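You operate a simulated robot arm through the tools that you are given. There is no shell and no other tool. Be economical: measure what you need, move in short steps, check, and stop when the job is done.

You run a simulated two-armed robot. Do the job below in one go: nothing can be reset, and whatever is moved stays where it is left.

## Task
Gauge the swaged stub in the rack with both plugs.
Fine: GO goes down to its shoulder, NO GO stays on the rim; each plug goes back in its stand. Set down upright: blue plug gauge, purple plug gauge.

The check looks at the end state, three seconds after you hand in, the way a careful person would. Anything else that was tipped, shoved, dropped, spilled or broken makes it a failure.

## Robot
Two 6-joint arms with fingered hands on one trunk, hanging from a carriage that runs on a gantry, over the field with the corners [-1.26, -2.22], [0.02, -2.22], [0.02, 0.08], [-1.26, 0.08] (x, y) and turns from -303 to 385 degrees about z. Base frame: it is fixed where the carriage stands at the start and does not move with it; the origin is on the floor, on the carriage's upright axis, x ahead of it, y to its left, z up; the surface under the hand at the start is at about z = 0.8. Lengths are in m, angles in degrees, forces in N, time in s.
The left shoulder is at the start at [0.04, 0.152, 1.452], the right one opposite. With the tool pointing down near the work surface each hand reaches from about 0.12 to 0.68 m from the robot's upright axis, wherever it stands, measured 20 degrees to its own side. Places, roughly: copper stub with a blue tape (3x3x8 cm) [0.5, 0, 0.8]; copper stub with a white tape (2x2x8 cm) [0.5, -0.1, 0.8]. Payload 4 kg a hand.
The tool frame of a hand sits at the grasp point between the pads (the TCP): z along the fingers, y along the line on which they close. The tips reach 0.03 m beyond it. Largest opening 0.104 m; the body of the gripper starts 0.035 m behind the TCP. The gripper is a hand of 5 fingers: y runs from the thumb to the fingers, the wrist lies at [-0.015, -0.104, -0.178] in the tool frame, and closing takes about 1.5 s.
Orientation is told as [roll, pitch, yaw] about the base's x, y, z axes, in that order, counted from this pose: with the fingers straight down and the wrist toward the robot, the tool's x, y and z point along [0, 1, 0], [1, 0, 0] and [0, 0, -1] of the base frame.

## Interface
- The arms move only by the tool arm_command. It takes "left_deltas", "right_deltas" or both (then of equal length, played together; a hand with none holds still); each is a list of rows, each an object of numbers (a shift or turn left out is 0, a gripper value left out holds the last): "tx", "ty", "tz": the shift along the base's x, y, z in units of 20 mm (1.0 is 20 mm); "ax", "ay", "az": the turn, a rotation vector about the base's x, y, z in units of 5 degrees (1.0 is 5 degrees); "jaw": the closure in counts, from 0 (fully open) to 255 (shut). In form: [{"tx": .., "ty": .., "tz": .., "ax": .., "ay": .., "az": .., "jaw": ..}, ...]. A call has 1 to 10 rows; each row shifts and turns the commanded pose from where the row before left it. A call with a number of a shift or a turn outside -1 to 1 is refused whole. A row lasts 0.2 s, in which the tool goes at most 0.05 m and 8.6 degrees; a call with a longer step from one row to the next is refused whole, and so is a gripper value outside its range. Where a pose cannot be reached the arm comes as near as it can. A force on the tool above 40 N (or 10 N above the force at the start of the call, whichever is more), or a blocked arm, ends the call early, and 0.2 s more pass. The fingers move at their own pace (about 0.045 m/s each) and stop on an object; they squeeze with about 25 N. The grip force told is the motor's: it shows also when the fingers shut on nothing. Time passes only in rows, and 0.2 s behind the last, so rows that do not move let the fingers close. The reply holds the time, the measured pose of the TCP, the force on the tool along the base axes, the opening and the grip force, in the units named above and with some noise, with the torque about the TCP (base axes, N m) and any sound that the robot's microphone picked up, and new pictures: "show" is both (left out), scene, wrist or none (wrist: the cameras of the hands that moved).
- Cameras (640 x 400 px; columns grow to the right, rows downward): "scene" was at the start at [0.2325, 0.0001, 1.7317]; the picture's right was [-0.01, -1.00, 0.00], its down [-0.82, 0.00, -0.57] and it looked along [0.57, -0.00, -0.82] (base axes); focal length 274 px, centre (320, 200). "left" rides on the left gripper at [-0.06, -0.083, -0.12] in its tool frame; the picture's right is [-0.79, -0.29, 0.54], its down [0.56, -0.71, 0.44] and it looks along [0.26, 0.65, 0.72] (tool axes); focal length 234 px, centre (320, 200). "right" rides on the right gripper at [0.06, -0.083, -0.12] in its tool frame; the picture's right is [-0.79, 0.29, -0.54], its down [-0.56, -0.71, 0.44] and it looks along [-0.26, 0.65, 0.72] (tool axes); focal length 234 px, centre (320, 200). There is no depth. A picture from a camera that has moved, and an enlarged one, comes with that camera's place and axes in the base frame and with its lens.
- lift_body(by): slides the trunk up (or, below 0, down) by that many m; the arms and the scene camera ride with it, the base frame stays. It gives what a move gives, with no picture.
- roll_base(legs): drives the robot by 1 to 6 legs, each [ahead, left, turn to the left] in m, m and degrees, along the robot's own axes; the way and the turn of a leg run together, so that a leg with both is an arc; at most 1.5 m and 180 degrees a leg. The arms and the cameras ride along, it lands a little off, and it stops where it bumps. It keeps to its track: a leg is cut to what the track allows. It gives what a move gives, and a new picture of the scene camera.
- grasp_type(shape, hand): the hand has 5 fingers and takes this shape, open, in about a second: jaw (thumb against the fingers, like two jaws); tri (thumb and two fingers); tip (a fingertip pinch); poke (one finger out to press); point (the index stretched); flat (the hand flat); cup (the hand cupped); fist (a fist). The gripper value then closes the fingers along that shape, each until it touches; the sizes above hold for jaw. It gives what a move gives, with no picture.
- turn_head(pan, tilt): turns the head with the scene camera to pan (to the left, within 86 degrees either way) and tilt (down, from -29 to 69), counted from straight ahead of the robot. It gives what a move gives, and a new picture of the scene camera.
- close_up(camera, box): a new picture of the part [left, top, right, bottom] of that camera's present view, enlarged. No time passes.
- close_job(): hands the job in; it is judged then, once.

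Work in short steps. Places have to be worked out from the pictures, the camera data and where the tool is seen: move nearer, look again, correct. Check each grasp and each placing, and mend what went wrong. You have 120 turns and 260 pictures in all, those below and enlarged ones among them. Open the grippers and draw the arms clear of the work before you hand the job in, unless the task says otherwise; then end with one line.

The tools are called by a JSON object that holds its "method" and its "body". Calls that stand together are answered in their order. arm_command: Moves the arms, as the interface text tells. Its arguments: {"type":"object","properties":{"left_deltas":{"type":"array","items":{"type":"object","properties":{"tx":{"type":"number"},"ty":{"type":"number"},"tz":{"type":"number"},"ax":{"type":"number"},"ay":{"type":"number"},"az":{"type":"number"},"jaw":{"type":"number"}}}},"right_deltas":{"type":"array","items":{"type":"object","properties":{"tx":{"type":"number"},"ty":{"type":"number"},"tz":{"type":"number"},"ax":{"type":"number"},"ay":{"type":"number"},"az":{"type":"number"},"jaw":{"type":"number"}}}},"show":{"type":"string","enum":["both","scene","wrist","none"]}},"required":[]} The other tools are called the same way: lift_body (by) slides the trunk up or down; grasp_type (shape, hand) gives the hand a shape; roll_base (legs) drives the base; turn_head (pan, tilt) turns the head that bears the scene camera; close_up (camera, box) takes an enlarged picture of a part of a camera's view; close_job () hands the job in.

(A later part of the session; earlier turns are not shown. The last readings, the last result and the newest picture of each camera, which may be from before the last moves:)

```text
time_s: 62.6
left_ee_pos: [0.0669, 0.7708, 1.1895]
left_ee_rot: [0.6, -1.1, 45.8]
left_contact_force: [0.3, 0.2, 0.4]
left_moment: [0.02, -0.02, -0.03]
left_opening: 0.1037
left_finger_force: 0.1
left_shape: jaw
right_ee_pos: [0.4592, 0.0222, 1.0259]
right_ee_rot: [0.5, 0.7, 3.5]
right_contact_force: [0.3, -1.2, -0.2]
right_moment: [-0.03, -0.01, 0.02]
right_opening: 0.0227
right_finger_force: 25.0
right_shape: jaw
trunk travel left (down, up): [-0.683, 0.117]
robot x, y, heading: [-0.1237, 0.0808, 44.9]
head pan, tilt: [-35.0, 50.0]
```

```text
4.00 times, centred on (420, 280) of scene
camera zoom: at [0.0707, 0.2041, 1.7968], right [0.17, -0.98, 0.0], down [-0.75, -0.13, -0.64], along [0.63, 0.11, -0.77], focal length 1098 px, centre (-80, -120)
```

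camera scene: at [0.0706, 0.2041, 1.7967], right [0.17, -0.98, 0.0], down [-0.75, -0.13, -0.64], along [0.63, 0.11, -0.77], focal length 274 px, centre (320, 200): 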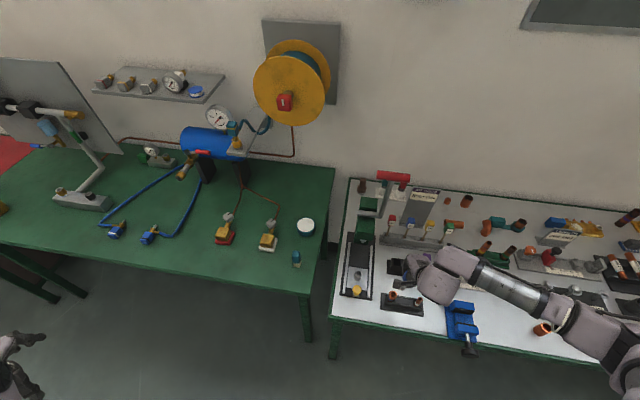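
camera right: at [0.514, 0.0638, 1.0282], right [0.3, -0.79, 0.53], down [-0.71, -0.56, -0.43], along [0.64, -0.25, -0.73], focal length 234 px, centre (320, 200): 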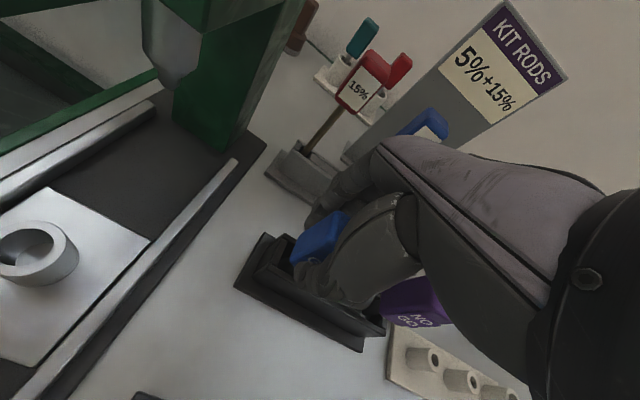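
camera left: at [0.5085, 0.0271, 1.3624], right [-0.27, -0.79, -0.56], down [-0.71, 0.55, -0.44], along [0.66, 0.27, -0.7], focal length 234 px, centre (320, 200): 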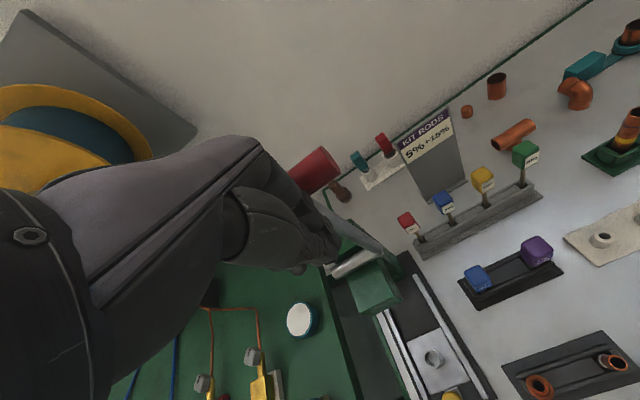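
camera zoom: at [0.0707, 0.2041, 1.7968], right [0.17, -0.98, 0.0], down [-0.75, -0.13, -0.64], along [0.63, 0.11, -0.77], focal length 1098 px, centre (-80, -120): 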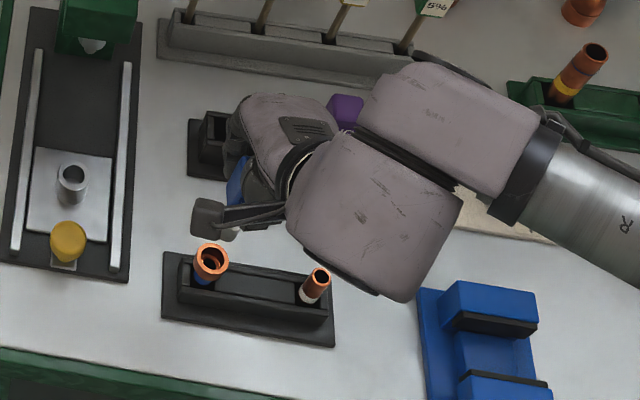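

Pin tip appears directly under the TCP, and TCP is within ~1 mm of the rim centre. I lower 4.5 cm so the tip hovers just above the rim, then check.

{"method": "lift_body", "body": {"by": -0.045}}

{"method": "close_up", "body": {"camera": "right", "box": [200, 200, 360, 300]}}

{"method": "close_up", "body": {"camera": "scene", "box": [380, 230, 450, 300]}}

```text
time_s: 63.5
left_ee_pos: [0.0675, 0.7721, 1.1438]
left_ee_rot: [0.6, -1.2, 45.7]
left_contact_force: [-0.2, -0.3, 0.6]
left_moment: [0.01, -0.02, 0.0]
left_opening: 0.1034
left_finger_force: 0.0
left_shape: jaw
right_ee_pos: [0.4605, 0.0229, 0.9812]
right_ee_rot: [0.5, 0.7, 3.4]
right_contact_force: [-0.2, -0.1, -0.8]
right_moment: [0.0, -0.01, 0.02]
right_opening: 0.0232
right_finger_force: 25.2
right_shape: jaw
trunk travel left (down, up): [-0.638, 0.162]
robot x, y, heading: [-0.1186, 0.0757, 45.1]
head pan, tilt: [-35.0, 50.0]
```

```text
4.00 times, centred on (280, 250) of right
camera zoom: at [0.3741, 0.0775, 1.1039], right [0.34, -0.78, 0.53], down [-0.68, -0.6, -0.43], along [0.65, -0.21, -0.73], focal length 937 px, centre (480, 0)
```

zoom: 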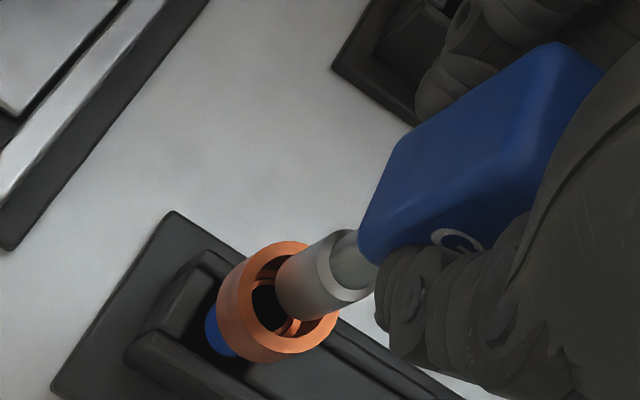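

```text
5.71 times, centred on (415, 265) of scene
camera zoom: at [0.0708, 0.2041, 1.7518], right [0.17, -0.98, 0.0], down [-0.75, -0.13, -0.64], along [0.63, 0.11, -0.77], focal length 1568 px, centre (-223, -171)
```

zoom: 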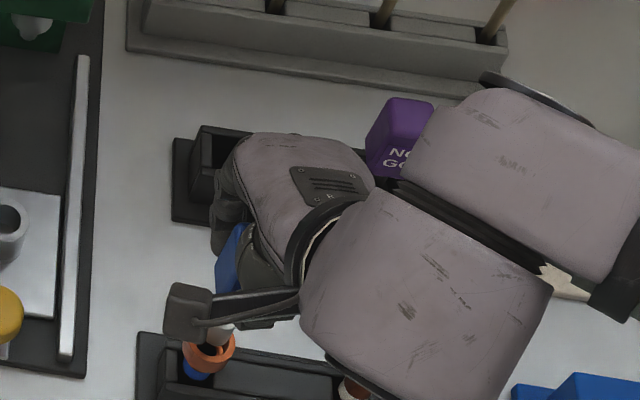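

The tip (z ≈ 0.885) is just above the rim, within ~2 mm. I nudge 1.5 mm in -x and lower in small force-guarded steps.

{"method": "arm_command", "body": {"right_deltas": [{"tx": -0.08, "ty": -0.04}, {"tz": -0.2}, {"tz": -0.2}, {"tz": -0.15}, {}], "show": "none"}}

{"method": "close_up", "body": {"camera": "right", "box": [200, 200, 360, 300]}}

```text
time_s: 64.7
left_ee_pos: [0.067, 0.7723, 1.1446]
left_ee_rot: [0.6, -1.1, 45.8]
left_contact_force: [0.1, -0.2, -0.8]
left_moment: [0.0, 0.03, 0.04]
left_opening: 0.1035
left_finger_force: 0.1
left_shape: jaw
right_ee_pos: [0.459, 0.0205, 0.9725]
right_ee_rot: [0.9, 1.2, 3.6]
right_contact_force: [-0.2, 0.2, -1.1]
right_moment: [0.02, -0.02, -0.02]
right_opening: 0.023
right_finger_force: 25.2
right_shape: jaw
trunk travel left (down, up): [-0.638, 0.162]
robot x, y, heading: [-0.1216, 0.0761, 44.9]
head pan, tilt: [-35.0, 50.0]
```

```text
4.00 times, centred on (280, 250) of right
camera zoom: at [0.3745, 0.0745, 1.0958], right [0.35, -0.78, 0.53], down [-0.68, -0.6, -0.43], along [0.65, -0.21, -0.73], focal length 937 px, centre (480, 0)
```

zoom: 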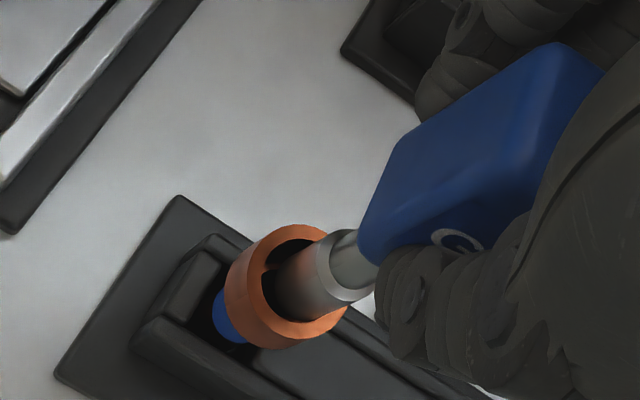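

Tip is right at the rim level, aligned within ~1 mm. I correct the small tilt and go down with small trunk steps, watching the force.

{"method": "arm_command", "body": {"right_deltas": [{"tx": 0.04, "ty": -0.03, "ax": -0.08, "ay": -0.1}, {}], "show": "none"}}

{"method": "lift_body", "body": {"by": -0.005}}

{"method": "close_up", "body": {"camera": "right", "box": [220, 210, 340, 285]}}

```text
time_s: 65.3
left_ee_pos: [0.0679, 0.7727, 1.1456]
left_ee_rot: [0.6, -1.1, 45.8]
left_contact_force: [-0.4, -0.1, 0.9]
left_moment: [0.02, 0.0, -0.03]
left_opening: 0.1036
left_finger_force: 0.0
left_shape: jaw
right_ee_pos: [0.4597, 0.0197, 0.9723]
right_ee_rot: [0.8, 1.0, 3.6]
right_contact_force: [0.3, 0.3, -1.2]
right_moment: [0.0, 0.02, 0.0]
right_opening: 0.0228
right_finger_force: 25.1
right_shape: jaw
trunk travel left (down, up): [-0.638, 0.162]
robot x, y, heading: [-0.115, 0.0787, 45.1]
head pan, tilt: [-35.0, 50.0]
```

```text
time_s: 65.8
left_ee_pos: [0.067, 0.7731, 1.1391]
left_ee_rot: [0.5, -1.2, 45.8]
left_contact_force: [0.5, -0.5, 0.1]
left_moment: [-0.01, -0.01, 0.03]
left_opening: 0.1037
left_finger_force: 0.0
left_shape: jaw
right_ee_pos: [0.46, 0.0197, 0.9674]
right_ee_rot: [0.7, 1.2, 3.7]
right_contact_force: [-0.7, 0.0, -0.2]
right_moment: [0.0, -0.02, -0.01]
right_opening: 0.0229
right_finger_force: 25.0
right_shape: jaw
trunk travel left (down, up): [-0.633, 0.167]
robot x, y, heading: [-0.1218, 0.0786, 44.9]
head pan, tilt: [-35.0, 50.0]
```

```text
5.33 times, centred on (280, 248) of right
camera zoom: at [0.3746, 0.0745, 1.0908], right [0.35, -0.78, 0.53], down [-0.68, -0.6, -0.43], along [0.65, -0.21, -0.73], focal length 1249 px, centre (533, -53)
```

zoom: 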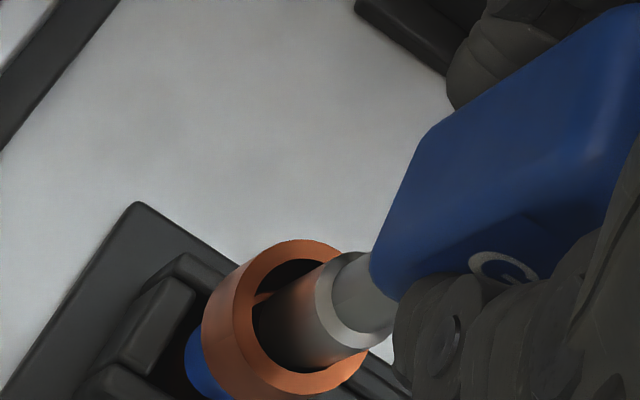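

No contact force, and the tip appears to be entering the bell. Continue down.

{"method": "lift_body", "body": {"by": -0.005}}

{"method": "close_up", "body": {"camera": "right", "box": [220, 210, 340, 285]}}

```text
time_s: 66.4
left_ee_pos: [0.0681, 0.7721, 1.1347]
left_ee_rot: [0.5, -1.2, 45.8]
left_contact_force: [-0.1, 0.7, -0.4]
left_moment: [0.01, 0.01, 0.04]
left_opening: 0.1038
left_finger_force: 0.1
left_shape: jaw
right_ee_pos: [0.4602, 0.0194, 0.9635]
right_ee_rot: [0.8, 1.1, 3.7]
right_contact_force: [0.7, 0.5, -0.8]
right_moment: [0.0, -0.02, -0.02]
right_opening: 0.0226
right_finger_force: 25.2
right_shape: jaw
trunk travel left (down, up): [-0.628, 0.172]
robot x, y, heading: [-0.1206, 0.0796, 44.9]
head pan, tilt: [-35.0, 50.0]
```

```text
5.33 times, centred on (280, 248) of right
camera zoom: at [0.3746, 0.0745, 1.0858], right [0.35, -0.78, 0.53], down [-0.68, -0.6, -0.43], along [0.65, -0.21, -0.73], focal length 1249 px, centre (533, -53)
```

zoom: 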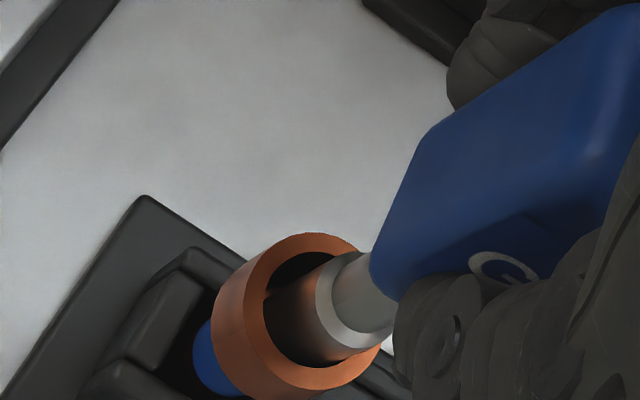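

Clearly inside the bell and still free. Continue in 4–5 mm steps.

{"method": "lift_body", "body": {"by": -0.005}}

{"method": "close_up", "body": {"camera": "right", "box": [220, 210, 340, 285]}}

```text
time_s: 66.9
left_ee_pos: [0.0683, 0.7713, 1.1291]
left_ee_rot: [0.6, -1.2, 45.8]
left_contact_force: [0.7, 0.0, 0.2]
left_moment: [-0.02, 0.03, 0.03]
left_opening: 0.1036
left_finger_force: 0.1
left_shape: jaw
right_ee_pos: [0.4615, 0.0213, 0.9597]
right_ee_rot: [0.9, 1.0, 3.6]
right_contact_force: [-0.8, -1.4, 9.0]
right_moment: [0.0, 0.01, 0.01]
right_opening: 0.0234
right_finger_force: 25.3
right_shape: jaw
trunk travel left (down, up): [-0.623, 0.177]
robot x, y, heading: [-0.1161, 0.0783, 45.0]
head pan, tilt: [-35.0, 50.0]
```

```text
5.33 times, centred on (280, 248) of right
camera zoom: at [0.3753, 0.0749, 1.0819], right [0.35, -0.78, 0.53], down [-0.68, -0.6, -0.43], along [0.65, -0.21, -0.73], focal length 1249 px, centre (533, -53)
```

zoom: 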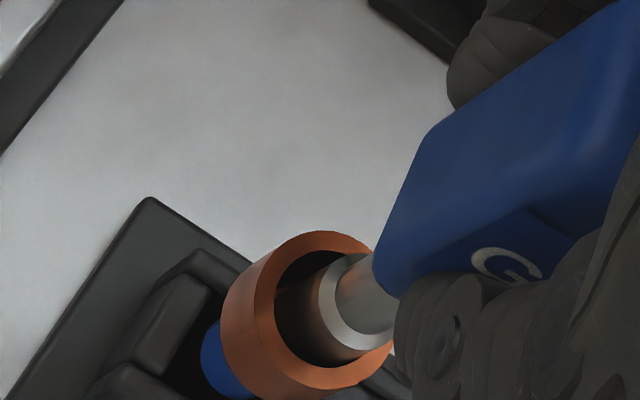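

Contact at 9 N. I'll check from the scene camera how deep the plug sits.

{"method": "close_up", "body": {"camera": "scene", "box": [385, 210, 445, 270]}}

{"method": "close_up", "body": {"camera": "right", "box": [250, 235, 310, 285]}}

```text
6.67 times, centred on (415, 240) of scene
camera zoom: at [0.071, 0.2041, 1.7371], right [0.17, -0.98, 0.0], down [-0.75, -0.13, -0.64], along [0.63, 0.11, -0.77], focal length 1830 px, centre (-313, -67)
```

zoom: 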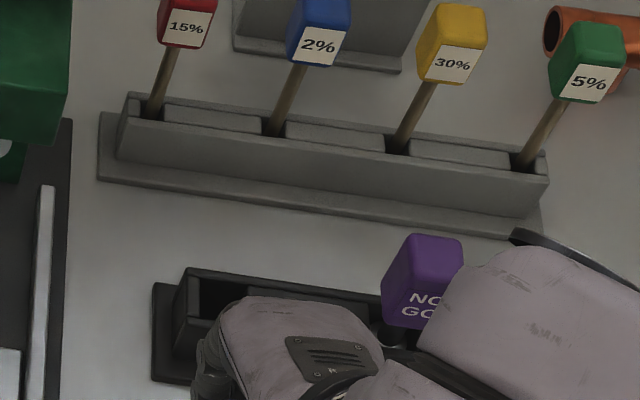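

```text
8.00 times, centred on (280, 260) of right
camera zoom: at [0.3753, 0.0749, 1.0819], right [0.35, -0.78, 0.53], down [-0.68, -0.6, -0.43], along [0.65, -0.21, -0.73], focal length 1873 px, centre (640, -280)
```

zoom: 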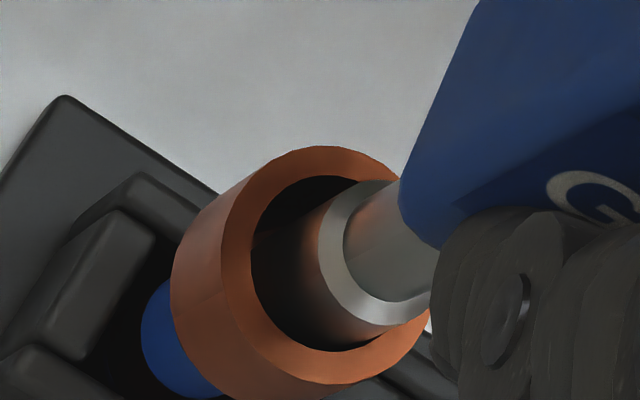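

The pin is inside the mouth but 9 N resists, and the hand was deflected by (+1.3, +1.9) mm, suggesting a lead-in edge. I follow that offset slightly and press down in small guarded steps.

{"method": "arm_command", "body": {"right_deltas": [{"tz": 0.1}, {"tx": 0.05, "ty": 0.08}, {"tz": -0.1}, {"tz": -0.1}, {}], "show": "none"}}

{"method": "close_up", "body": {"camera": "right", "box": [250, 235, 310, 285]}}

```text
time_s: 68.1
left_ee_pos: [0.0687, 0.7711, 1.1301]
left_ee_rot: [0.6, -1.3, 45.8]
left_contact_force: [-0.1, -0.3, -0.4]
left_moment: [-0.05, 0.01, -0.02]
left_opening: 0.1034
left_finger_force: 0.1
left_shape: jaw
right_ee_pos: [0.4632, 0.0213, 0.9584]
right_ee_rot: [0.9, 1.0, 3.7]
right_contact_force: [-1.1, 0.7, 21.9]
right_moment: [-0.02, 0.07, -0.01]
right_opening: 0.0244
right_finger_force: 24.7
right_shape: jaw
trunk travel left (down, up): [-0.623, 0.177]
robot x, y, heading: [-0.1221, 0.0796, 45.3]
head pan, tilt: [-35.0, 50.0]
```

```text
8.00 times, centred on (280, 260) of right
camera zoom: at [0.3778, 0.0762, 1.081], right [0.35, -0.78, 0.53], down [-0.68, -0.6, -0.43], along [0.65, -0.2, -0.73], focal length 1873 px, centre (640, -280)
```

zoom: 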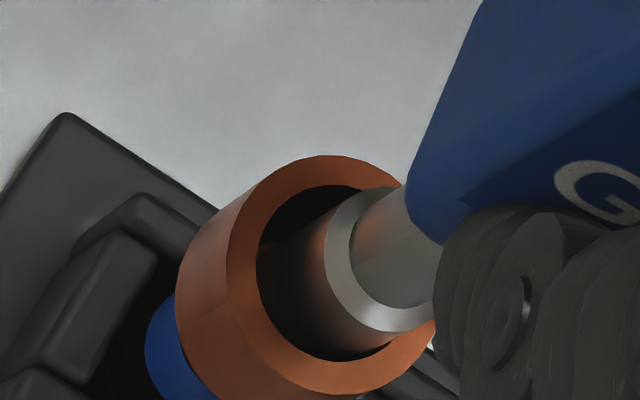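

The pin is centred with a gap all round and bottoms flat at 22 N on the bell's internal shoulder: GO is down to the shoulder. Now I lift it straight out and up.

{"method": "lift_body", "body": {"by": 0.06}}

{"method": "close_up", "body": {"camera": "right", "box": [160, 200, 400, 350]}}

```text
time_s: 69.1
left_ee_pos: [0.0665, 0.7713, 1.1892]
left_ee_rot: [0.6, -1.0, 45.8]
left_contact_force: [-1.0, 0.3, 0.0]
left_moment: [0.01, -0.02, -0.02]
left_opening: 0.1038
left_finger_force: 0.0
left_shape: jaw
right_ee_pos: [0.4608, 0.0211, 1.0159]
right_ee_rot: [0.8, 1.2, 3.6]
right_contact_force: [0.1, -0.3, -0.1]
right_moment: [0.01, -0.02, 0.02]
right_opening: 0.0239
right_finger_force: 25.8
right_shape: jaw
trunk travel left (down, up): [-0.683, 0.117]
robot x, y, heading: [-0.1178, 0.079, 44.7]
head pan, tilt: [-35.0, 50.0]
```

```text
2.67 times, centred on (280, 275) of right
camera zoom: at [0.3759, 0.0757, 1.1391], right [0.35, -0.78, 0.53], down [-0.68, -0.6, -0.43], along [0.65, -0.21, -0.74], focal length 624 px, centre (427, 0)
```

zoom: 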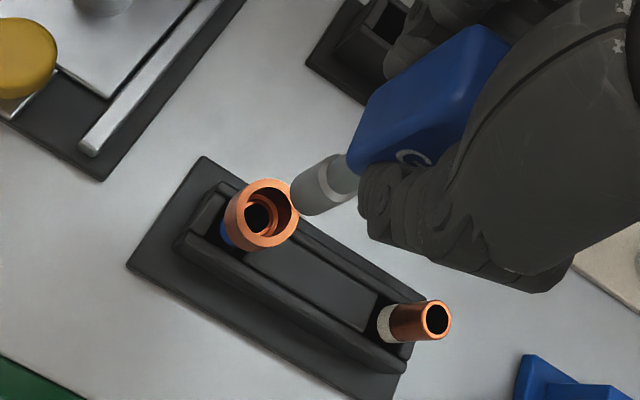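

The stub is undisturbed. I return to the stand: up 1 cm, base back by +13.6 cm in x, then align to the recorded pose.

{"method": "lift_body", "body": {"by": 0.01}}

{"method": "roll_base", "body": {"legs": [[0.0965, -0.0965, 0]]}}

{"method": "arm_command", "body": {"right_deltas": [{"ty": -0.4, "az": -0.33}, {"ty": -0.4, "az": -0.33}, {}], "show": "none"}}

{"method": "close_up", "body": {"camera": "right", "box": [160, 200, 400, 350]}}

```text
time_s: 69.7
left_ee_pos: [0.0676, 0.7718, 1.199]
left_ee_rot: [0.6, -1.1, 45.8]
left_contact_force: [-0.5, 0.0, -0.7]
left_moment: [0.02, -0.01, -0.01]
left_opening: 0.1038
left_finger_force: 0.0
left_shape: jaw
right_ee_pos: [0.4614, 0.0203, 1.026]
right_ee_rot: [0.8, 1.1, 3.6]
right_contact_force: [0.2, 0.2, 0.4]
right_moment: [-0.01, 0.0, -0.01]
right_opening: 0.0238
right_finger_force: 25.5
right_shape: jaw
trunk travel left (down, up): [-0.693, 0.107]
robot x, y, heading: [-0.1192, 0.0729, 45.2]
head pan, tilt: [-35.0, 50.0]
```

```text
time_s: 71.0
left_ee_pos: [0.2036, 0.7712, 1.1992]
left_ee_rot: [0.6, -1.1, 45.7]
left_contact_force: [0.8, -0.2, -0.3]
left_moment: [-0.01, -0.03, 0.01]
left_opening: 0.1035
left_finger_force: 0.2
left_shape: jaw
right_ee_pos: [0.5973, 0.0202, 1.0261]
right_ee_rot: [0.9, 1.1, 3.5]
right_contact_force: [0.0, 0.1, -0.6]
right_moment: [0.02, -0.03, 0.0]
right_opening: 0.0237
right_finger_force: 24.8
right_shape: jaw
trunk travel left (down, up): [-0.693, 0.107]
robot x, y, heading: [0.0138, 0.0802, 44.7]
head pan, tilt: [-35.0, 50.0]
camera scene: at [0.2068, 0.2033, 1.8068], right [0.17, -0.98, 0.0], down [-0.75, -0.13, -0.64], along [0.63, 0.11, -0.77], focal length 274 px, centre (320, 200)
```

scene: 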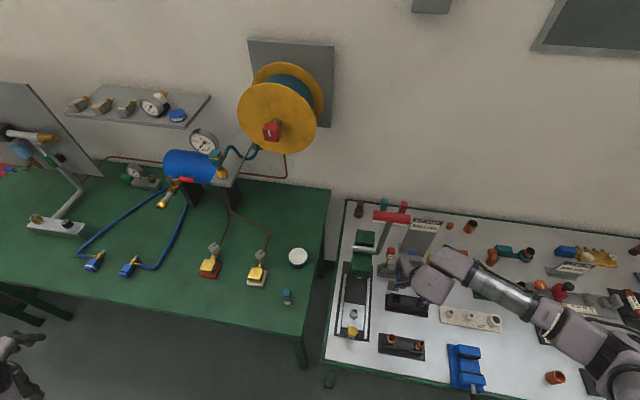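

```text
time_s: 71.8
left_ee_pos: [0.2031, 0.7711, 1.1995]
left_ee_rot: [0.6, -1.1, 45.8]
left_contact_force: [0.4, 0.4, 0.2]
left_moment: [-0.01, 0.02, 0.01]
left_opening: 0.1036
left_finger_force: 0.0
left_shape: jaw
right_ee_pos: [0.5974, 0.0029, 1.0253]
right_ee_rot: [0.8, 1.4, 0.2]
right_contact_force: [0.4, -0.2, -0.7]
right_moment: [-0.01, 0.02, 0.01]
right_opening: 0.0236
right_finger_force: 24.7
right_shape: jaw
trunk travel left (down, up): [-0.693, 0.107]
robot x, y, heading: [0.0169, 0.0769, 45.2]
head pan, tilt: [-35.0, 50.0]
```

```text
2.67 times, centred on (280, 275) of right
camera zoom: at [0.5152, 0.0632, 1.1492], right [0.3, -0.8, 0.52], down [-0.71, -0.55, -0.43], along [0.63, -0.24, -0.74], focal length 624 px, centre (427, 0)
```

zoom: 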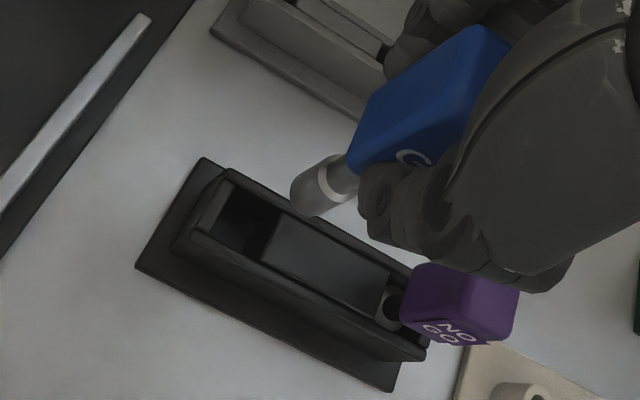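

I fix tilt and 2 mm in y to match the recorded stand pose, then lower part way.

{"method": "arm_command", "body": {"right_deltas": [{"ty": 0.09, "ax": -0.08, "ay": -0.14, "tx": 0.02}, {}], "show": "none"}}

{"method": "lift_body", "body": {"by": -0.055}}

{"method": "close_up", "body": {"camera": "right", "box": [200, 200, 360, 300]}}

```text
time_s: 72.4
left_ee_pos: [0.2044, 0.7715, 1.1995]
left_ee_rot: [0.7, -0.9, 45.7]
left_contact_force: [1.5, 0.1, 0.0]
left_moment: [0.01, 0.0, -0.03]
left_opening: 0.1037
left_finger_force: 0.0
left_shape: jaw
right_ee_pos: [0.6004, 0.003, 1.0288]
right_ee_rot: [0.6, 0.9, 0.4]
right_contact_force: [-0.3, 0.1, -1.5]
right_moment: [0.0, 0.01, 0.01]
right_opening: 0.0237
right_finger_force: 25.7
right_shape: jaw
right hand out of reach, approached as far as the arm can: row 1
trunk travel left (down, up): [-0.693, 0.107]
robot x, y, heading: [0.0157, 0.0792, 44.8]
head pan, tilt: [-35.0, 50.0]
```

```text
time_s: 73.4
left_ee_pos: [0.2036, 0.7715, 1.1445]
left_ee_rot: [0.6, -1.2, 45.7]
left_contact_force: [0.0, -0.1, -0.3]
left_moment: [0.0, 0.0, 0.02]
left_opening: 0.1034
left_finger_force: 0.1
left_shape: jaw
right_ee_pos: [0.6006, 0.0034, 0.975]
right_ee_rot: [0.5, 0.9, 0.4]
right_contact_force: [-0.3, -0.8, -1.0]
right_moment: [0.01, 0.01, -0.02]
right_opening: 0.0237
right_finger_force: 24.8
right_shape: jaw
trunk travel left (down, up): [-0.638, 0.162]
robot x, y, heading: [0.0181, 0.0766, 44.9]
head pan, tilt: [-35.0, 50.0]
```

```text
4.00 times, centred on (280, 250) of right
camera zoom: at [0.5176, 0.0633, 1.0966], right [0.3, -0.79, 0.53], down [-0.71, -0.56, -0.43], along [0.64, -0.25, -0.73], focal length 937 px, centre (480, 0)
```

zoom: 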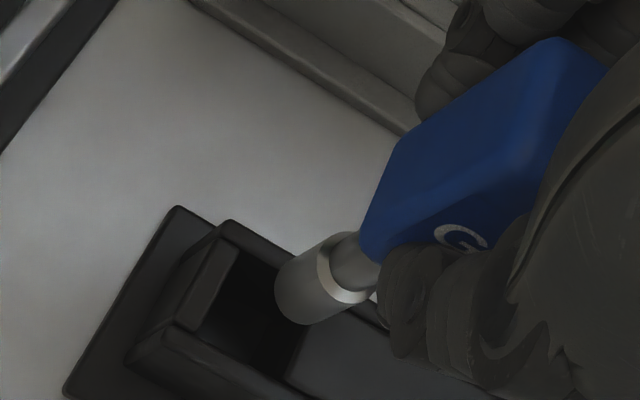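

x is 3 mm ahead; I shift back with a tiny yaw relief, then lower into the pocket.

{"method": "arm_command", "body": {"right_deltas": [{"tx": -0.15, "ty": 0.05, "az": 0.2}, {}], "show": "none"}}

{"method": "lift_body", "body": {"by": -0.035}}

{"method": "close_up", "body": {"camera": "right", "box": [200, 200, 360, 300]}}

```text
time_s: 74.0
left_ee_pos: [0.2036, 0.7715, 1.1449]
left_ee_rot: [0.6, -1.1, 45.7]
left_contact_force: [-0.1, 0.3, 0.0]
left_moment: [0.01, -0.03, 0.03]
left_opening: 0.1036
left_finger_force: 0.1
left_shape: jaw
right_ee_pos: [0.5965, 0.0055, 0.9738]
right_ee_rot: [0.6, 0.8, 1.4]
right_contact_force: [0.0, 0.0, -0.5]
right_moment: [0.0, -0.01, 0.02]
right_opening: 0.0237
right_finger_force: 24.5
right_shape: jaw
trunk travel left (down, up): [-0.638, 0.162]
robot x, y, heading: [0.0179, 0.0736, 45.2]
head pan, tilt: [-35.0, 50.0]
```

```text
time_s: 74.8
left_ee_pos: [0.2039, 0.7712, 1.1092]
left_ee_rot: [0.7, -1.1, 45.7]
left_contact_force: [-0.2, 0.7, 0.1]
left_moment: [-0.01, -0.03, -0.03]
left_opening: 0.1037
left_finger_force: 0.1
left_shape: jaw
right_ee_pos: [0.5977, 0.0044, 0.9381]
right_ee_rot: [0.6, 0.8, 1.4]
right_contact_force: [0.4, -0.6, -0.2]
right_moment: [0.02, -0.02, -0.02]
right_opening: 0.0238
right_finger_force: 24.9
right_shape: jaw
trunk travel left (down, up): [-0.603, 0.197]
robot x, y, heading: [0.0181, 0.0769, 44.9]
head pan, tilt: [-35.0, 50.0]
```

```text
4.00 times, centred on (280, 250) of right
camera zoom: at [0.5137, 0.0627, 1.0616], right [0.32, -0.79, 0.53], down [-0.7, -0.57, -0.43], along [0.64, -0.24, -0.73], focal length 937 px, centre (480, 0)
```

zoom: 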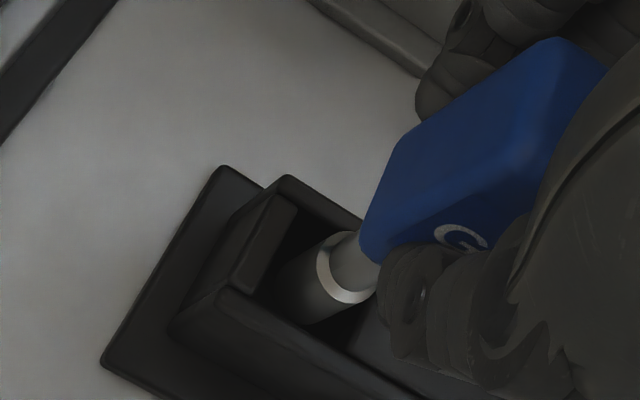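

The pin is entering the pocket cleanly. I lower most of the rest, then feel for the floor.

{"method": "lift_body", "body": {"by": -0.027}}

{"method": "arm_command", "body": {"right_deltas": [{"tz": -0.1}, {"tz": -0.1}, {}], "show": "none"}}

{"method": "close_up", "body": {"camera": "right", "box": [200, 200, 360, 300]}}

```text
time_s: 75.5
left_ee_pos: [0.2041, 0.7718, 1.0817]
left_ee_rot: [0.5, -1.0, 45.7]
left_contact_force: [0.7, 0.5, 0.6]
left_moment: [-0.02, 0.02, 0.0]
left_opening: 0.1035
left_finger_force: 0.1
left_shape: jaw
right_ee_pos: [0.5981, 0.0063, 0.9117]
right_ee_rot: [0.6, 0.9, 1.4]
right_contact_force: [-1.1, -0.2, -0.4]
right_moment: [0.01, -0.01, 0.03]
right_opening: 0.0235
right_finger_force: 25.5
right_shape: jaw
trunk travel left (down, up): [-0.576, 0.224]
robot x, y, heading: [0.0154, 0.0752, 45.0]
head pan, tilt: [-35.0, 50.0]
```

```text
time_s: 76.3
left_ee_pos: [0.2038, 0.771, 1.0827]
left_ee_rot: [0.6, -1.1, 45.7]
left_contact_force: [-0.2, -0.5, -0.2]
left_moment: [0.01, 0.0, 0.01]
left_opening: 0.1038
left_finger_force: 0.1
left_shape: jaw
right_ee_pos: [0.5975, 0.0043, 0.9083]
right_ee_rot: [0.6, 1.1, 1.4]
right_contact_force: [0.3, -0.2, -0.8]
right_moment: [0.0, 0.03, 0.01]
right_opening: 0.0236
right_finger_force: 25.0
right_shape: jaw
trunk travel left (down, up): [-0.576, 0.224]
robot x, y, heading: [0.0155, 0.0779, 44.8]
head pan, tilt: [-35.0, 50.0]
```

```text
4.00 times, centred on (280, 250) of right
camera zoom: at [0.5142, 0.0624, 1.0312], right [0.32, -0.79, 0.53], down [-0.7, -0.57, -0.43], along [0.64, -0.23, -0.73], focal length 937 px, centre (480, 0)
```

zoom: 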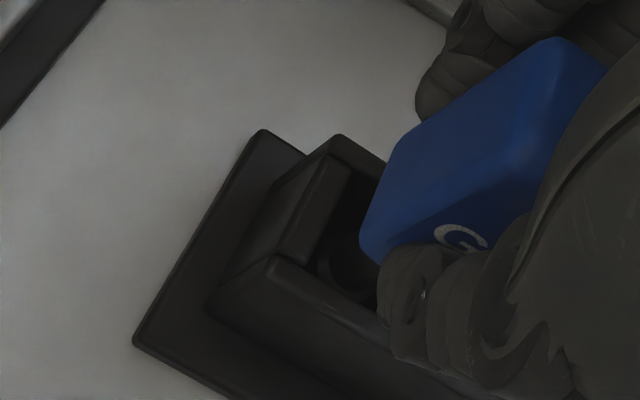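

Nearly seated; no contact yet. I feel down a few more mm.

{"method": "arm_command", "body": {"right_deltas": [{"tz": -0.1}, {"tz": -0.08}, {}], "show": "none"}}

```text
time_s: 77.1
left_ee_pos: [0.2041, 0.772, 1.0829]
left_ee_rot: [0.7, -1.1, 45.7]
left_contact_force: [0.0, 0.2, 0.2]
left_moment: [0.02, -0.01, -0.01]
left_opening: 0.1038
left_finger_force: 0.1
left_shape: jaw
right_ee_pos: [0.5995, 0.0043, 0.9056]
right_ee_rot: [0.7, 1.1, 1.5]
right_contact_force: [-1.0, 0.1, 2.8]
right_moment: [-0.01, 0.02, -0.04]
right_opening: 0.024
right_finger_force: 24.7
right_shape: jaw
trunk travel left (down, up): [-0.576, 0.224]
robot x, y, heading: [0.0179, 0.0772, 45.1]
head pan, tilt: [-35.0, 50.0]
```

Floor contact (2.8 N) at the recorded height: seated. I open the fingers gently.

{"method": "arm_command", "body": {"right_deltas": [{"jaw": 200}, {"jaw": 180}, {"jaw": 160}, {"jaw": 140}, {"jaw": 100}, {"jaw": 60}, {"jaw": 20}, {}], "show": "wrist"}}

{"method": "close_up", "body": {"camera": "right", "box": [200, 180, 440, 330]}}

```text
time_s: 78.9
left_ee_pos: [0.2039, 0.7715, 1.0819]
left_ee_rot: [0.6, -1.1, 45.7]
left_contact_force: [0.1, 1.3, -0.4]
left_moment: [-0.02, -0.03, 0.0]
left_opening: 0.1036
left_finger_force: 0.1
left_shape: jaw
right_ee_pos: [0.5975, 0.0035, 0.9047]
right_ee_rot: [0.7, 1.2, 1.5]
right_contact_force: [0.5, -1.1, -0.1]
right_moment: [-0.02, 0.02, 0.0]
right_opening: 0.0957
right_finger_force: 0.0
right_shape: jaw
trunk travel left (down, up): [-0.576, 0.224]
robot x, y, heading: [0.0177, 0.0789, 45.2]
head pan, tilt: [-35.0, 50.0]
camera right: at [0.515, 0.0621, 1.0283], right [0.32, -0.79, 0.53], down [-0.7, -0.57, -0.43], along [0.64, -0.23, -0.73], focal length 234 px, centre (320, 200)
```

right: 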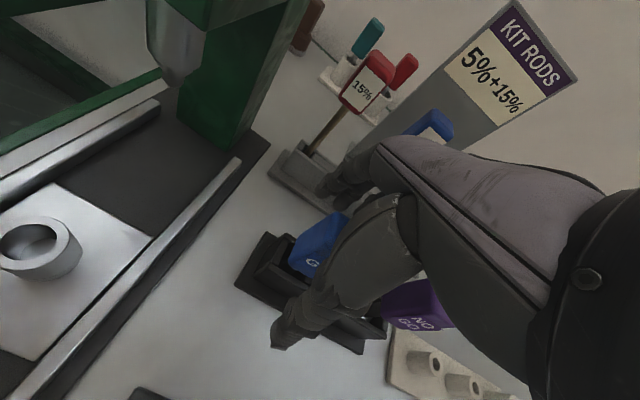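

```text
2.67 times, centred on (320, 255) of right
camera zoom: at [0.515, 0.0621, 1.0283], right [0.32, -0.79, 0.53], down [-0.7, -0.57, -0.43], along [0.64, -0.23, -0.73], focal length 624 px, centre (320, 53)
```

zoom: 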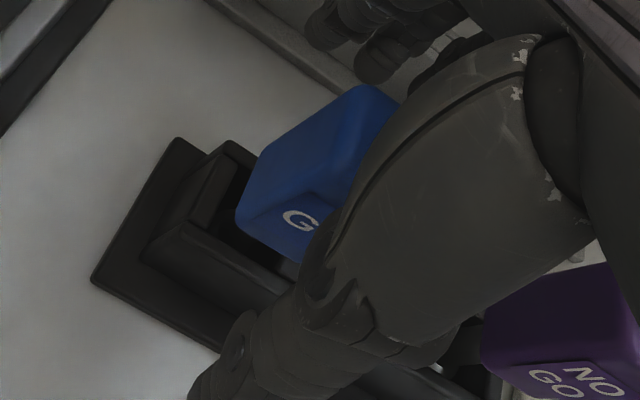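

Released and the plug stands. I raise the hand 10 cm with the trunk and inspect.

{"method": "lift_body", "body": {"by": 0.1}}

{"method": "close_up", "body": {"camera": "right", "box": [180, 200, 420, 350]}}

{"method": "close_up", "body": {"camera": "scene", "box": [340, 220, 480, 360]}}

```text
time_s: 80.2
left_ee_pos: [0.2038, 0.7704, 1.182]
left_ee_rot: [0.6, -1.2, 45.6]
left_contact_force: [0.5, -0.6, -0.1]
left_moment: [0.0, -0.02, -0.01]
left_opening: 0.1038
left_finger_force: 0.0
left_shape: jaw
right_ee_pos: [0.598, 0.0038, 1.0048]
right_ee_rot: [0.7, 1.3, 1.4]
right_contact_force: [-0.3, -0.5, 0.2]
right_moment: [0.02, 0.0, 0.01]
right_opening: 0.0957
right_finger_force: 0.0
right_shape: jaw
trunk travel left (down, up): [-0.676, 0.124]
robot x, y, heading: [0.0135, 0.0769, 44.9]
head pan, tilt: [-35.0, 50.0]
```

```text
2.67 times, centred on (300, 275) of right
camera zoom: at [0.5149, 0.062, 1.1282], right [0.32, -0.79, 0.53], down [-0.7, -0.57, -0.43], along [0.64, -0.23, -0.73], focal length 624 px, centre (373, 0)
```

zoom: 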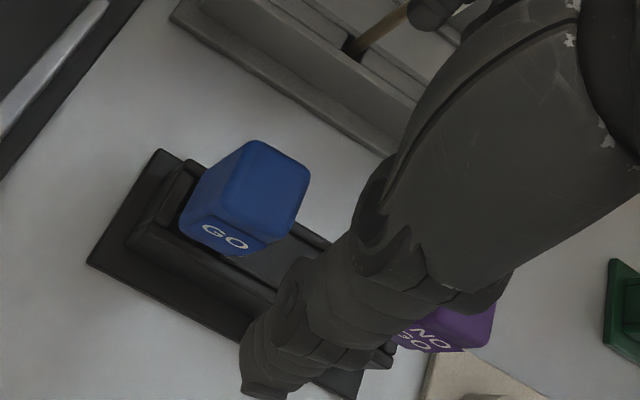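

```text
2.86 times, centred on (410, 290) of scene
camera zoom: at [0.2067, 0.2033, 1.7897], right [0.17, -0.98, 0.0], down [-0.75, -0.13, -0.64], along [0.63, 0.11, -0.77], focal length 784 px, centre (63, -57)
```

zoom: 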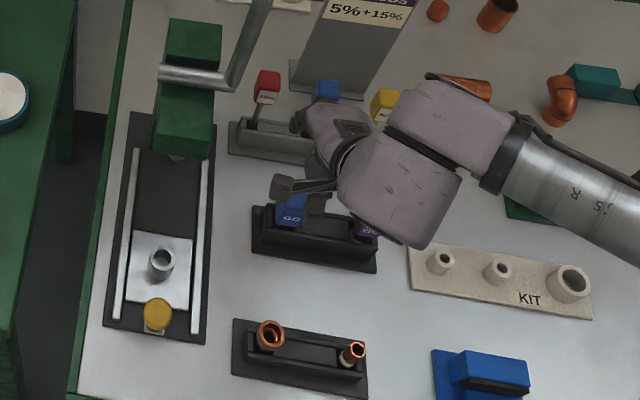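

GO is back upright. Now I shift the base 9 cm in -y to bring the hand over NO GO.

{"method": "roll_base", "body": {"legs": [[-0.0632, -0.0632, 0]]}}

{"method": "close_up", "body": {"camera": "right", "box": [180, 200, 420, 350]}}

```text
time_s: 81.3
left_ee_pos: [0.2036, 0.6815, 1.1828]
left_ee_rot: [0.5, -1.1, 45.7]
left_contact_force: [0.3, -0.5, 0.8]
left_moment: [-0.01, 0.03, 0.02]
left_opening: 0.1037
left_finger_force: 0.0
left_shape: jaw
right_ee_pos: [0.5981, -0.0855, 1.0064]
right_ee_rot: [0.7, 1.2, 1.4]
right_contact_force: [0.2, 0.0, 0.9]
right_moment: [0.04, 0.0, 0.05]
right_opening: 0.0959
right_finger_force: 0.0
right_shape: jaw
trunk travel left (down, up): [-0.676, 0.124]
robot x, y, heading: [0.019, -0.0116, 45.3]
head pan, tilt: [-35.0, 50.0]
camera scene: at [0.2068, 0.1148, 1.7898], right [0.17, -0.98, 0.0], down [-0.75, -0.13, -0.64], along [0.63, 0.11, -0.77], focal length 274 px, centre (320, 200)
```

scene: 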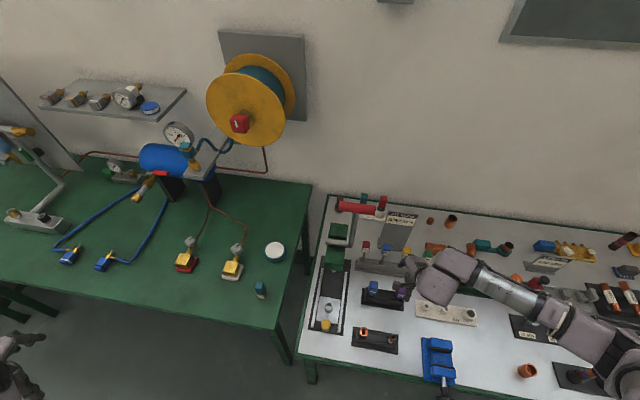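

```text
2.67 times, centred on (300, 275) of right
camera zoom: at [0.5151, -0.0265, 1.1283], right [0.32, -0.79, 0.53], down [-0.7, -0.57, -0.43], along [0.64, -0.23, -0.73], focal length 624 px, centre (373, 0)
```

zoom: 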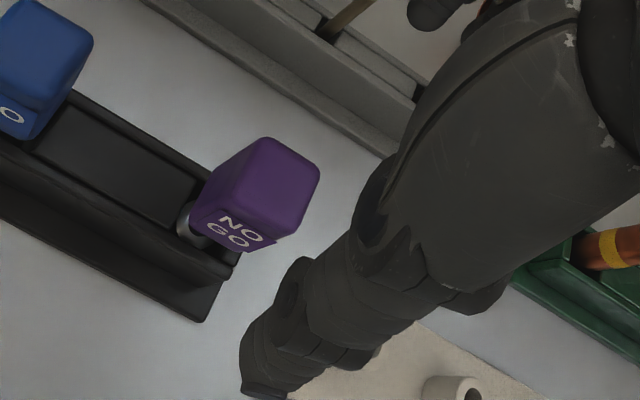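

NO GO sits almost identically under the hand (about 2 mm further right). I nudge and lower 10 cm, then close.

{"method": "arm_command", "body": {"right_deltas": [{"ty": -0.1, "ax": -0.04, "ay": -0.1, "jaw": 20}, {}], "show": "none"}}

{"method": "lift_body", "body": {"by": -0.07}}

{"method": "close_up", "body": {"camera": "right", "box": [180, 160, 420, 310]}}

```text
time_s: 81.9
left_ee_pos: [0.2036, 0.6833, 1.1834]
left_ee_rot: [0.6, -1.2, 45.7]
left_contact_force: [-0.5, 0.3, 0.8]
left_moment: [0.01, 0.0, -0.01]
left_opening: 0.1037
left_finger_force: 0.0
left_shape: jaw
right_ee_pos: [0.5988, -0.0864, 1.0049]
right_ee_rot: [0.5, 1.1, 1.6]
right_contact_force: [0.2, 0.3, -0.2]
right_moment: [0.02, -0.01, -0.01]
right_opening: 0.0954
right_finger_force: 0.0
right_shape: jaw
trunk travel left (down, up): [-0.676, 0.124]
robot x, y, heading: [0.0171, -0.0144, 44.6]
head pan, tilt: [-35.0, 50.0]
```

```text
time_s: 83.0
left_ee_pos: [0.2043, 0.6839, 1.1124]
left_ee_rot: [0.6, -1.2, 45.7]
left_contact_force: [0.4, -0.5, 0.5]
left_moment: [0.0, -0.01, -0.01]
left_opening: 0.104
left_finger_force: 0.1
left_shape: jaw
right_ee_pos: [0.5985, -0.0865, 0.9364]
right_ee_rot: [0.6, 1.1, 1.6]
right_contact_force: [-0.4, -0.8, -0.9]
right_moment: [0.02, 0.02, -0.02]
right_opening: 0.0958
right_finger_force: 0.1
right_shape: jaw
trunk travel left (down, up): [-0.606, 0.194]
robot x, y, heading: [0.015, -0.01, 44.9]
head pan, tilt: [-35.0, 50.0]
```

```text
2.67 times, centred on (300, 235) of right
camera zoom: at [0.5151, -0.0284, 1.0586], right [0.32, -0.79, 0.53], down [-0.7, -0.57, -0.43], along [0.64, -0.23, -0.73], focal length 624 px, centre (373, 107)
```

zoom: 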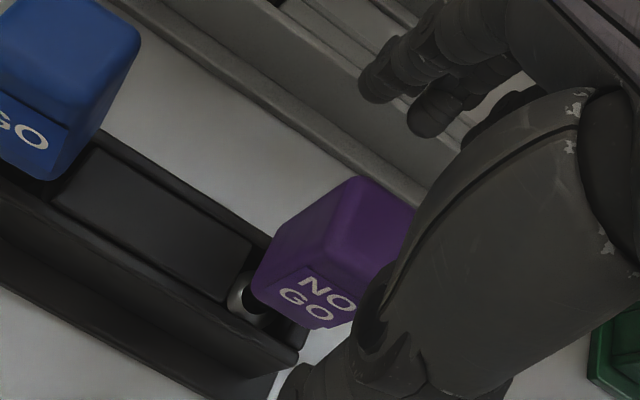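

Good alignment. Lower 3 cm and close gradually.

{"method": "lift_body", "body": {"by": -0.03}}

{"method": "arm_command", "body": {"right_deltas": [{"jaw": 100}, {"jaw": 150}, {"jaw": 175}, {}, {"jaw": 195}, {"jaw": 220}, {"jaw": 255}, {}, {}], "show": "wrist"}}

{"method": "close_up", "body": {"camera": "right", "box": [180, 160, 420, 310]}}

```text
time_s: 83.8
left_ee_pos: [0.2037, 0.682, 1.0828]
left_ee_rot: [0.7, -1.2, 45.7]
left_contact_force: [-0.1, 0.1, 0.6]
left_moment: [0.01, 0.02, -0.02]
left_opening: 0.1035
left_finger_force: 0.2
left_shape: jaw
right_ee_pos: [0.5978, -0.0855, 0.9057]
right_ee_rot: [0.7, 1.2, 1.6]
right_contact_force: [0.6, 0.1, 0.4]
right_moment: [0.0, -0.03, 0.02]
right_opening: 0.0956
right_finger_force: 0.0
right_shape: jaw
trunk travel left (down, up): [-0.576, 0.224]
robot x, y, heading: [0.0164, -0.0092, 45.1]
head pan, tilt: [-35.0, 50.0]
```

```text
time_s: 85.8
left_ee_pos: [0.2024, 0.6831, 1.0825]
left_ee_rot: [0.6, -1.0, 45.7]
left_contact_force: [-0.2, -0.4, 0.1]
left_moment: [0.0, 0.0, 0.02]
left_opening: 0.1036
left_finger_force: 0.1
left_shape: jaw
right_ee_pos: [0.5988, -0.0857, 0.905]
right_ee_rot: [0.6, 1.2, 1.7]
right_contact_force: [-0.2, -0.9, 0.2]
right_moment: [0.02, -0.01, 0.0]
right_opening: 0.0232
right_finger_force: 25.0
right_shape: jaw
trunk travel left (down, up): [-0.576, 0.224]
robot x, y, heading: [0.0136, -0.0124, 44.9]
head pan, tilt: [-35.0, 50.0]
camera right: at [0.5149, -0.0284, 1.0285], right [0.32, -0.79, 0.53], down [-0.7, -0.57, -0.43], along [0.64, -0.23, -0.73], focal length 234 px, centre (320, 200)
```

right: 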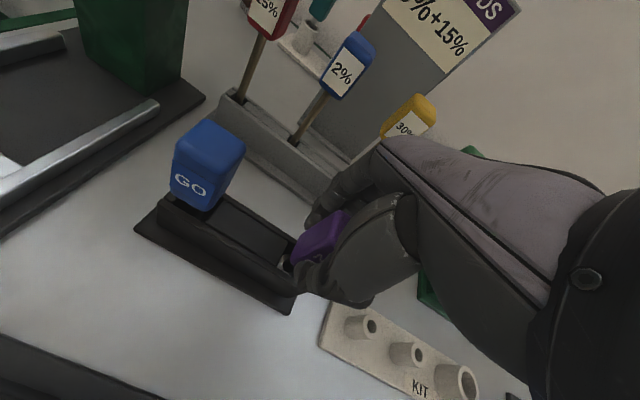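

```text
2.67 times, centred on (300, 235) of right
camera zoom: at [0.5149, -0.0284, 1.0285], right [0.32, -0.79, 0.53], down [-0.7, -0.57, -0.43], along [0.64, -0.23, -0.73], focal length 624 px, centre (373, 107)
```

zoom: 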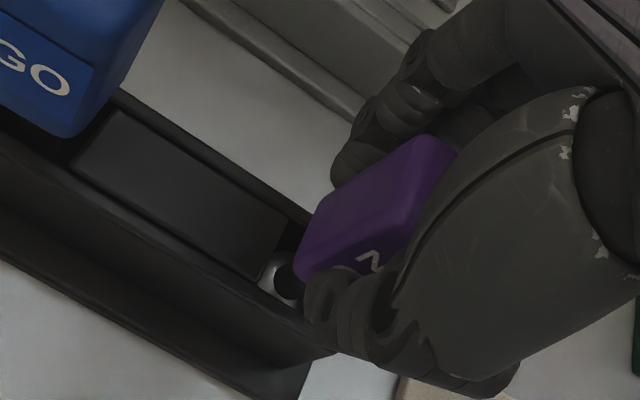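

Gripped (23.2 mm, 25 N); NO GO stand pose is TCP [0.598, -0.0857, 0.905], tilt (0.6, 1.2, 1.7). I lift 12 cm straight up.

{"method": "lift_body", "body": {"by": 0.12}}

{"method": "close_up", "body": {"camera": "right", "box": [160, 180, 400, 330]}}

```text
time_s: 87.2
left_ee_pos: [0.2034, 0.6828, 1.2014]
left_ee_rot: [0.6, -1.2, 45.7]
left_contact_force: [-0.4, -0.1, 0.5]
left_moment: [0.02, -0.01, -0.03]
left_opening: 0.1038
left_finger_force: 0.0
left_shape: jaw
right_ee_pos: [0.5993, -0.0873, 1.0253]
right_ee_rot: [0.6, 1.2, 1.6]
right_contact_force: [0.7, 0.5, -1.4]
right_moment: [-0.05, -0.02, 0.01]
right_opening: 0.0231
right_finger_force: 24.8
right_shape: jaw
trunk travel left (down, up): [-0.696, 0.104]
robot x, y, heading: [0.0151, -0.0116, 44.9]
head pan, tilt: [-35.0, 50.0]
```

```text
2.67 times, centred on (280, 255) of right
camera zoom: at [0.5148, -0.0285, 1.1484], right [0.32, -0.79, 0.53], down [-0.7, -0.57, -0.43], along [0.64, -0.23, -0.73], focal length 624 px, centre (427, 53)
```

zoom: 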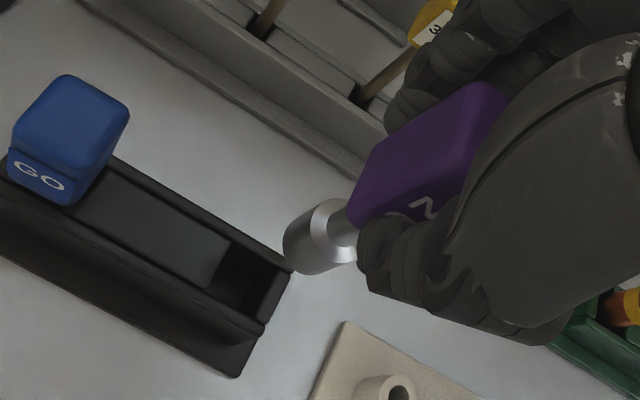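

NO GO's pin is visibly wider (~22 mm vs bell ~20.5 mm). I move diagonally to the stub by base, as before.

{"method": "roll_base", "body": {"legs": [[-0.0344, 0.1607, 0]]}}

{"method": "arm_command", "body": {"right_deltas": [{"ty": 0.45, "az": 0.2}, {"ty": 0.45, "az": 0.2}, {}], "show": "none"}}

{"method": "close_up", "body": {"camera": "right", "box": [160, 200, 400, 350]}}

```text
time_s: 88.7
left_ee_pos: [0.0663, 0.7732, 1.2026]
left_ee_rot: [0.7, -1.1, 45.7]
left_contact_force: [-0.9, -0.5, 0.1]
left_moment: [-0.03, 0.01, -0.01]
left_opening: 0.1038
left_finger_force: 0.1
left_shape: jaw
right_ee_pos: [0.4614, 0.0036, 1.0255]
right_ee_rot: [0.6, 1.1, 1.6]
right_contact_force: [-0.4, 0.0, -0.6]
right_moment: [-0.03, -0.03, -0.03]
right_opening: 0.0232
right_finger_force: 25.6
right_shape: jaw
trunk travel left (down, up): [-0.696, 0.104]
robot x, y, heading: [-0.1186, 0.0747, 44.8]
head pan, tilt: [-35.0, 50.0]
camera scene: at [0.0692, 0.204, 1.8098], right [0.17, -0.98, 0.0], down [-0.75, -0.13, -0.64], along [0.63, 0.11, -0.77], focal length 274 px, centre (320, 200)
```

scene: 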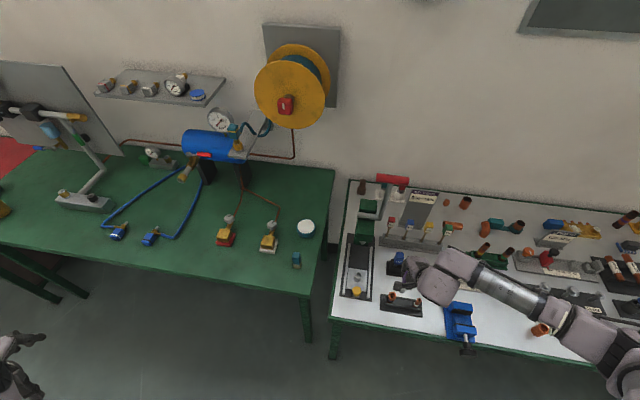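

```text
time_s: 89.5
left_ee_pos: [0.0666, 0.7717, 1.202]
left_ee_rot: [0.6, -1.1, 45.8]
left_contact_force: [0.1, -0.4, 0.4]
left_moment: [0.03, 0.0, 0.02]
left_opening: 0.1037
left_finger_force: 0.1
left_shape: jaw
right_ee_pos: [0.4635, 0.0203, 1.0265]
right_ee_rot: [0.7, 1.3, 3.7]
right_contact_force: [1.0, -0.4, 0.1]
right_moment: [0.0, 0.02, -0.01]
right_opening: 0.023
right_finger_force: 25.0
right_shape: jaw
trunk travel left (down, up): [-0.696, 0.104]
robot x, y, heading: [-0.1219, 0.0755, 44.9]
head pan, tilt: [-35.0, 50.0]
```

```text
2.67 times, centred on (280, 275) of right
camera zoom: at [0.3766, 0.075, 1.1495], right [0.35, -0.77, 0.53], down [-0.68, -0.6, -0.43], along [0.65, -0.21, -0.74], focal length 624 px, centre (427, 0)
```

zoom: 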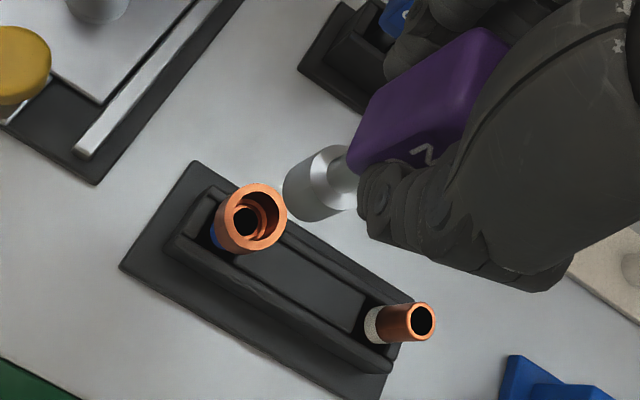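

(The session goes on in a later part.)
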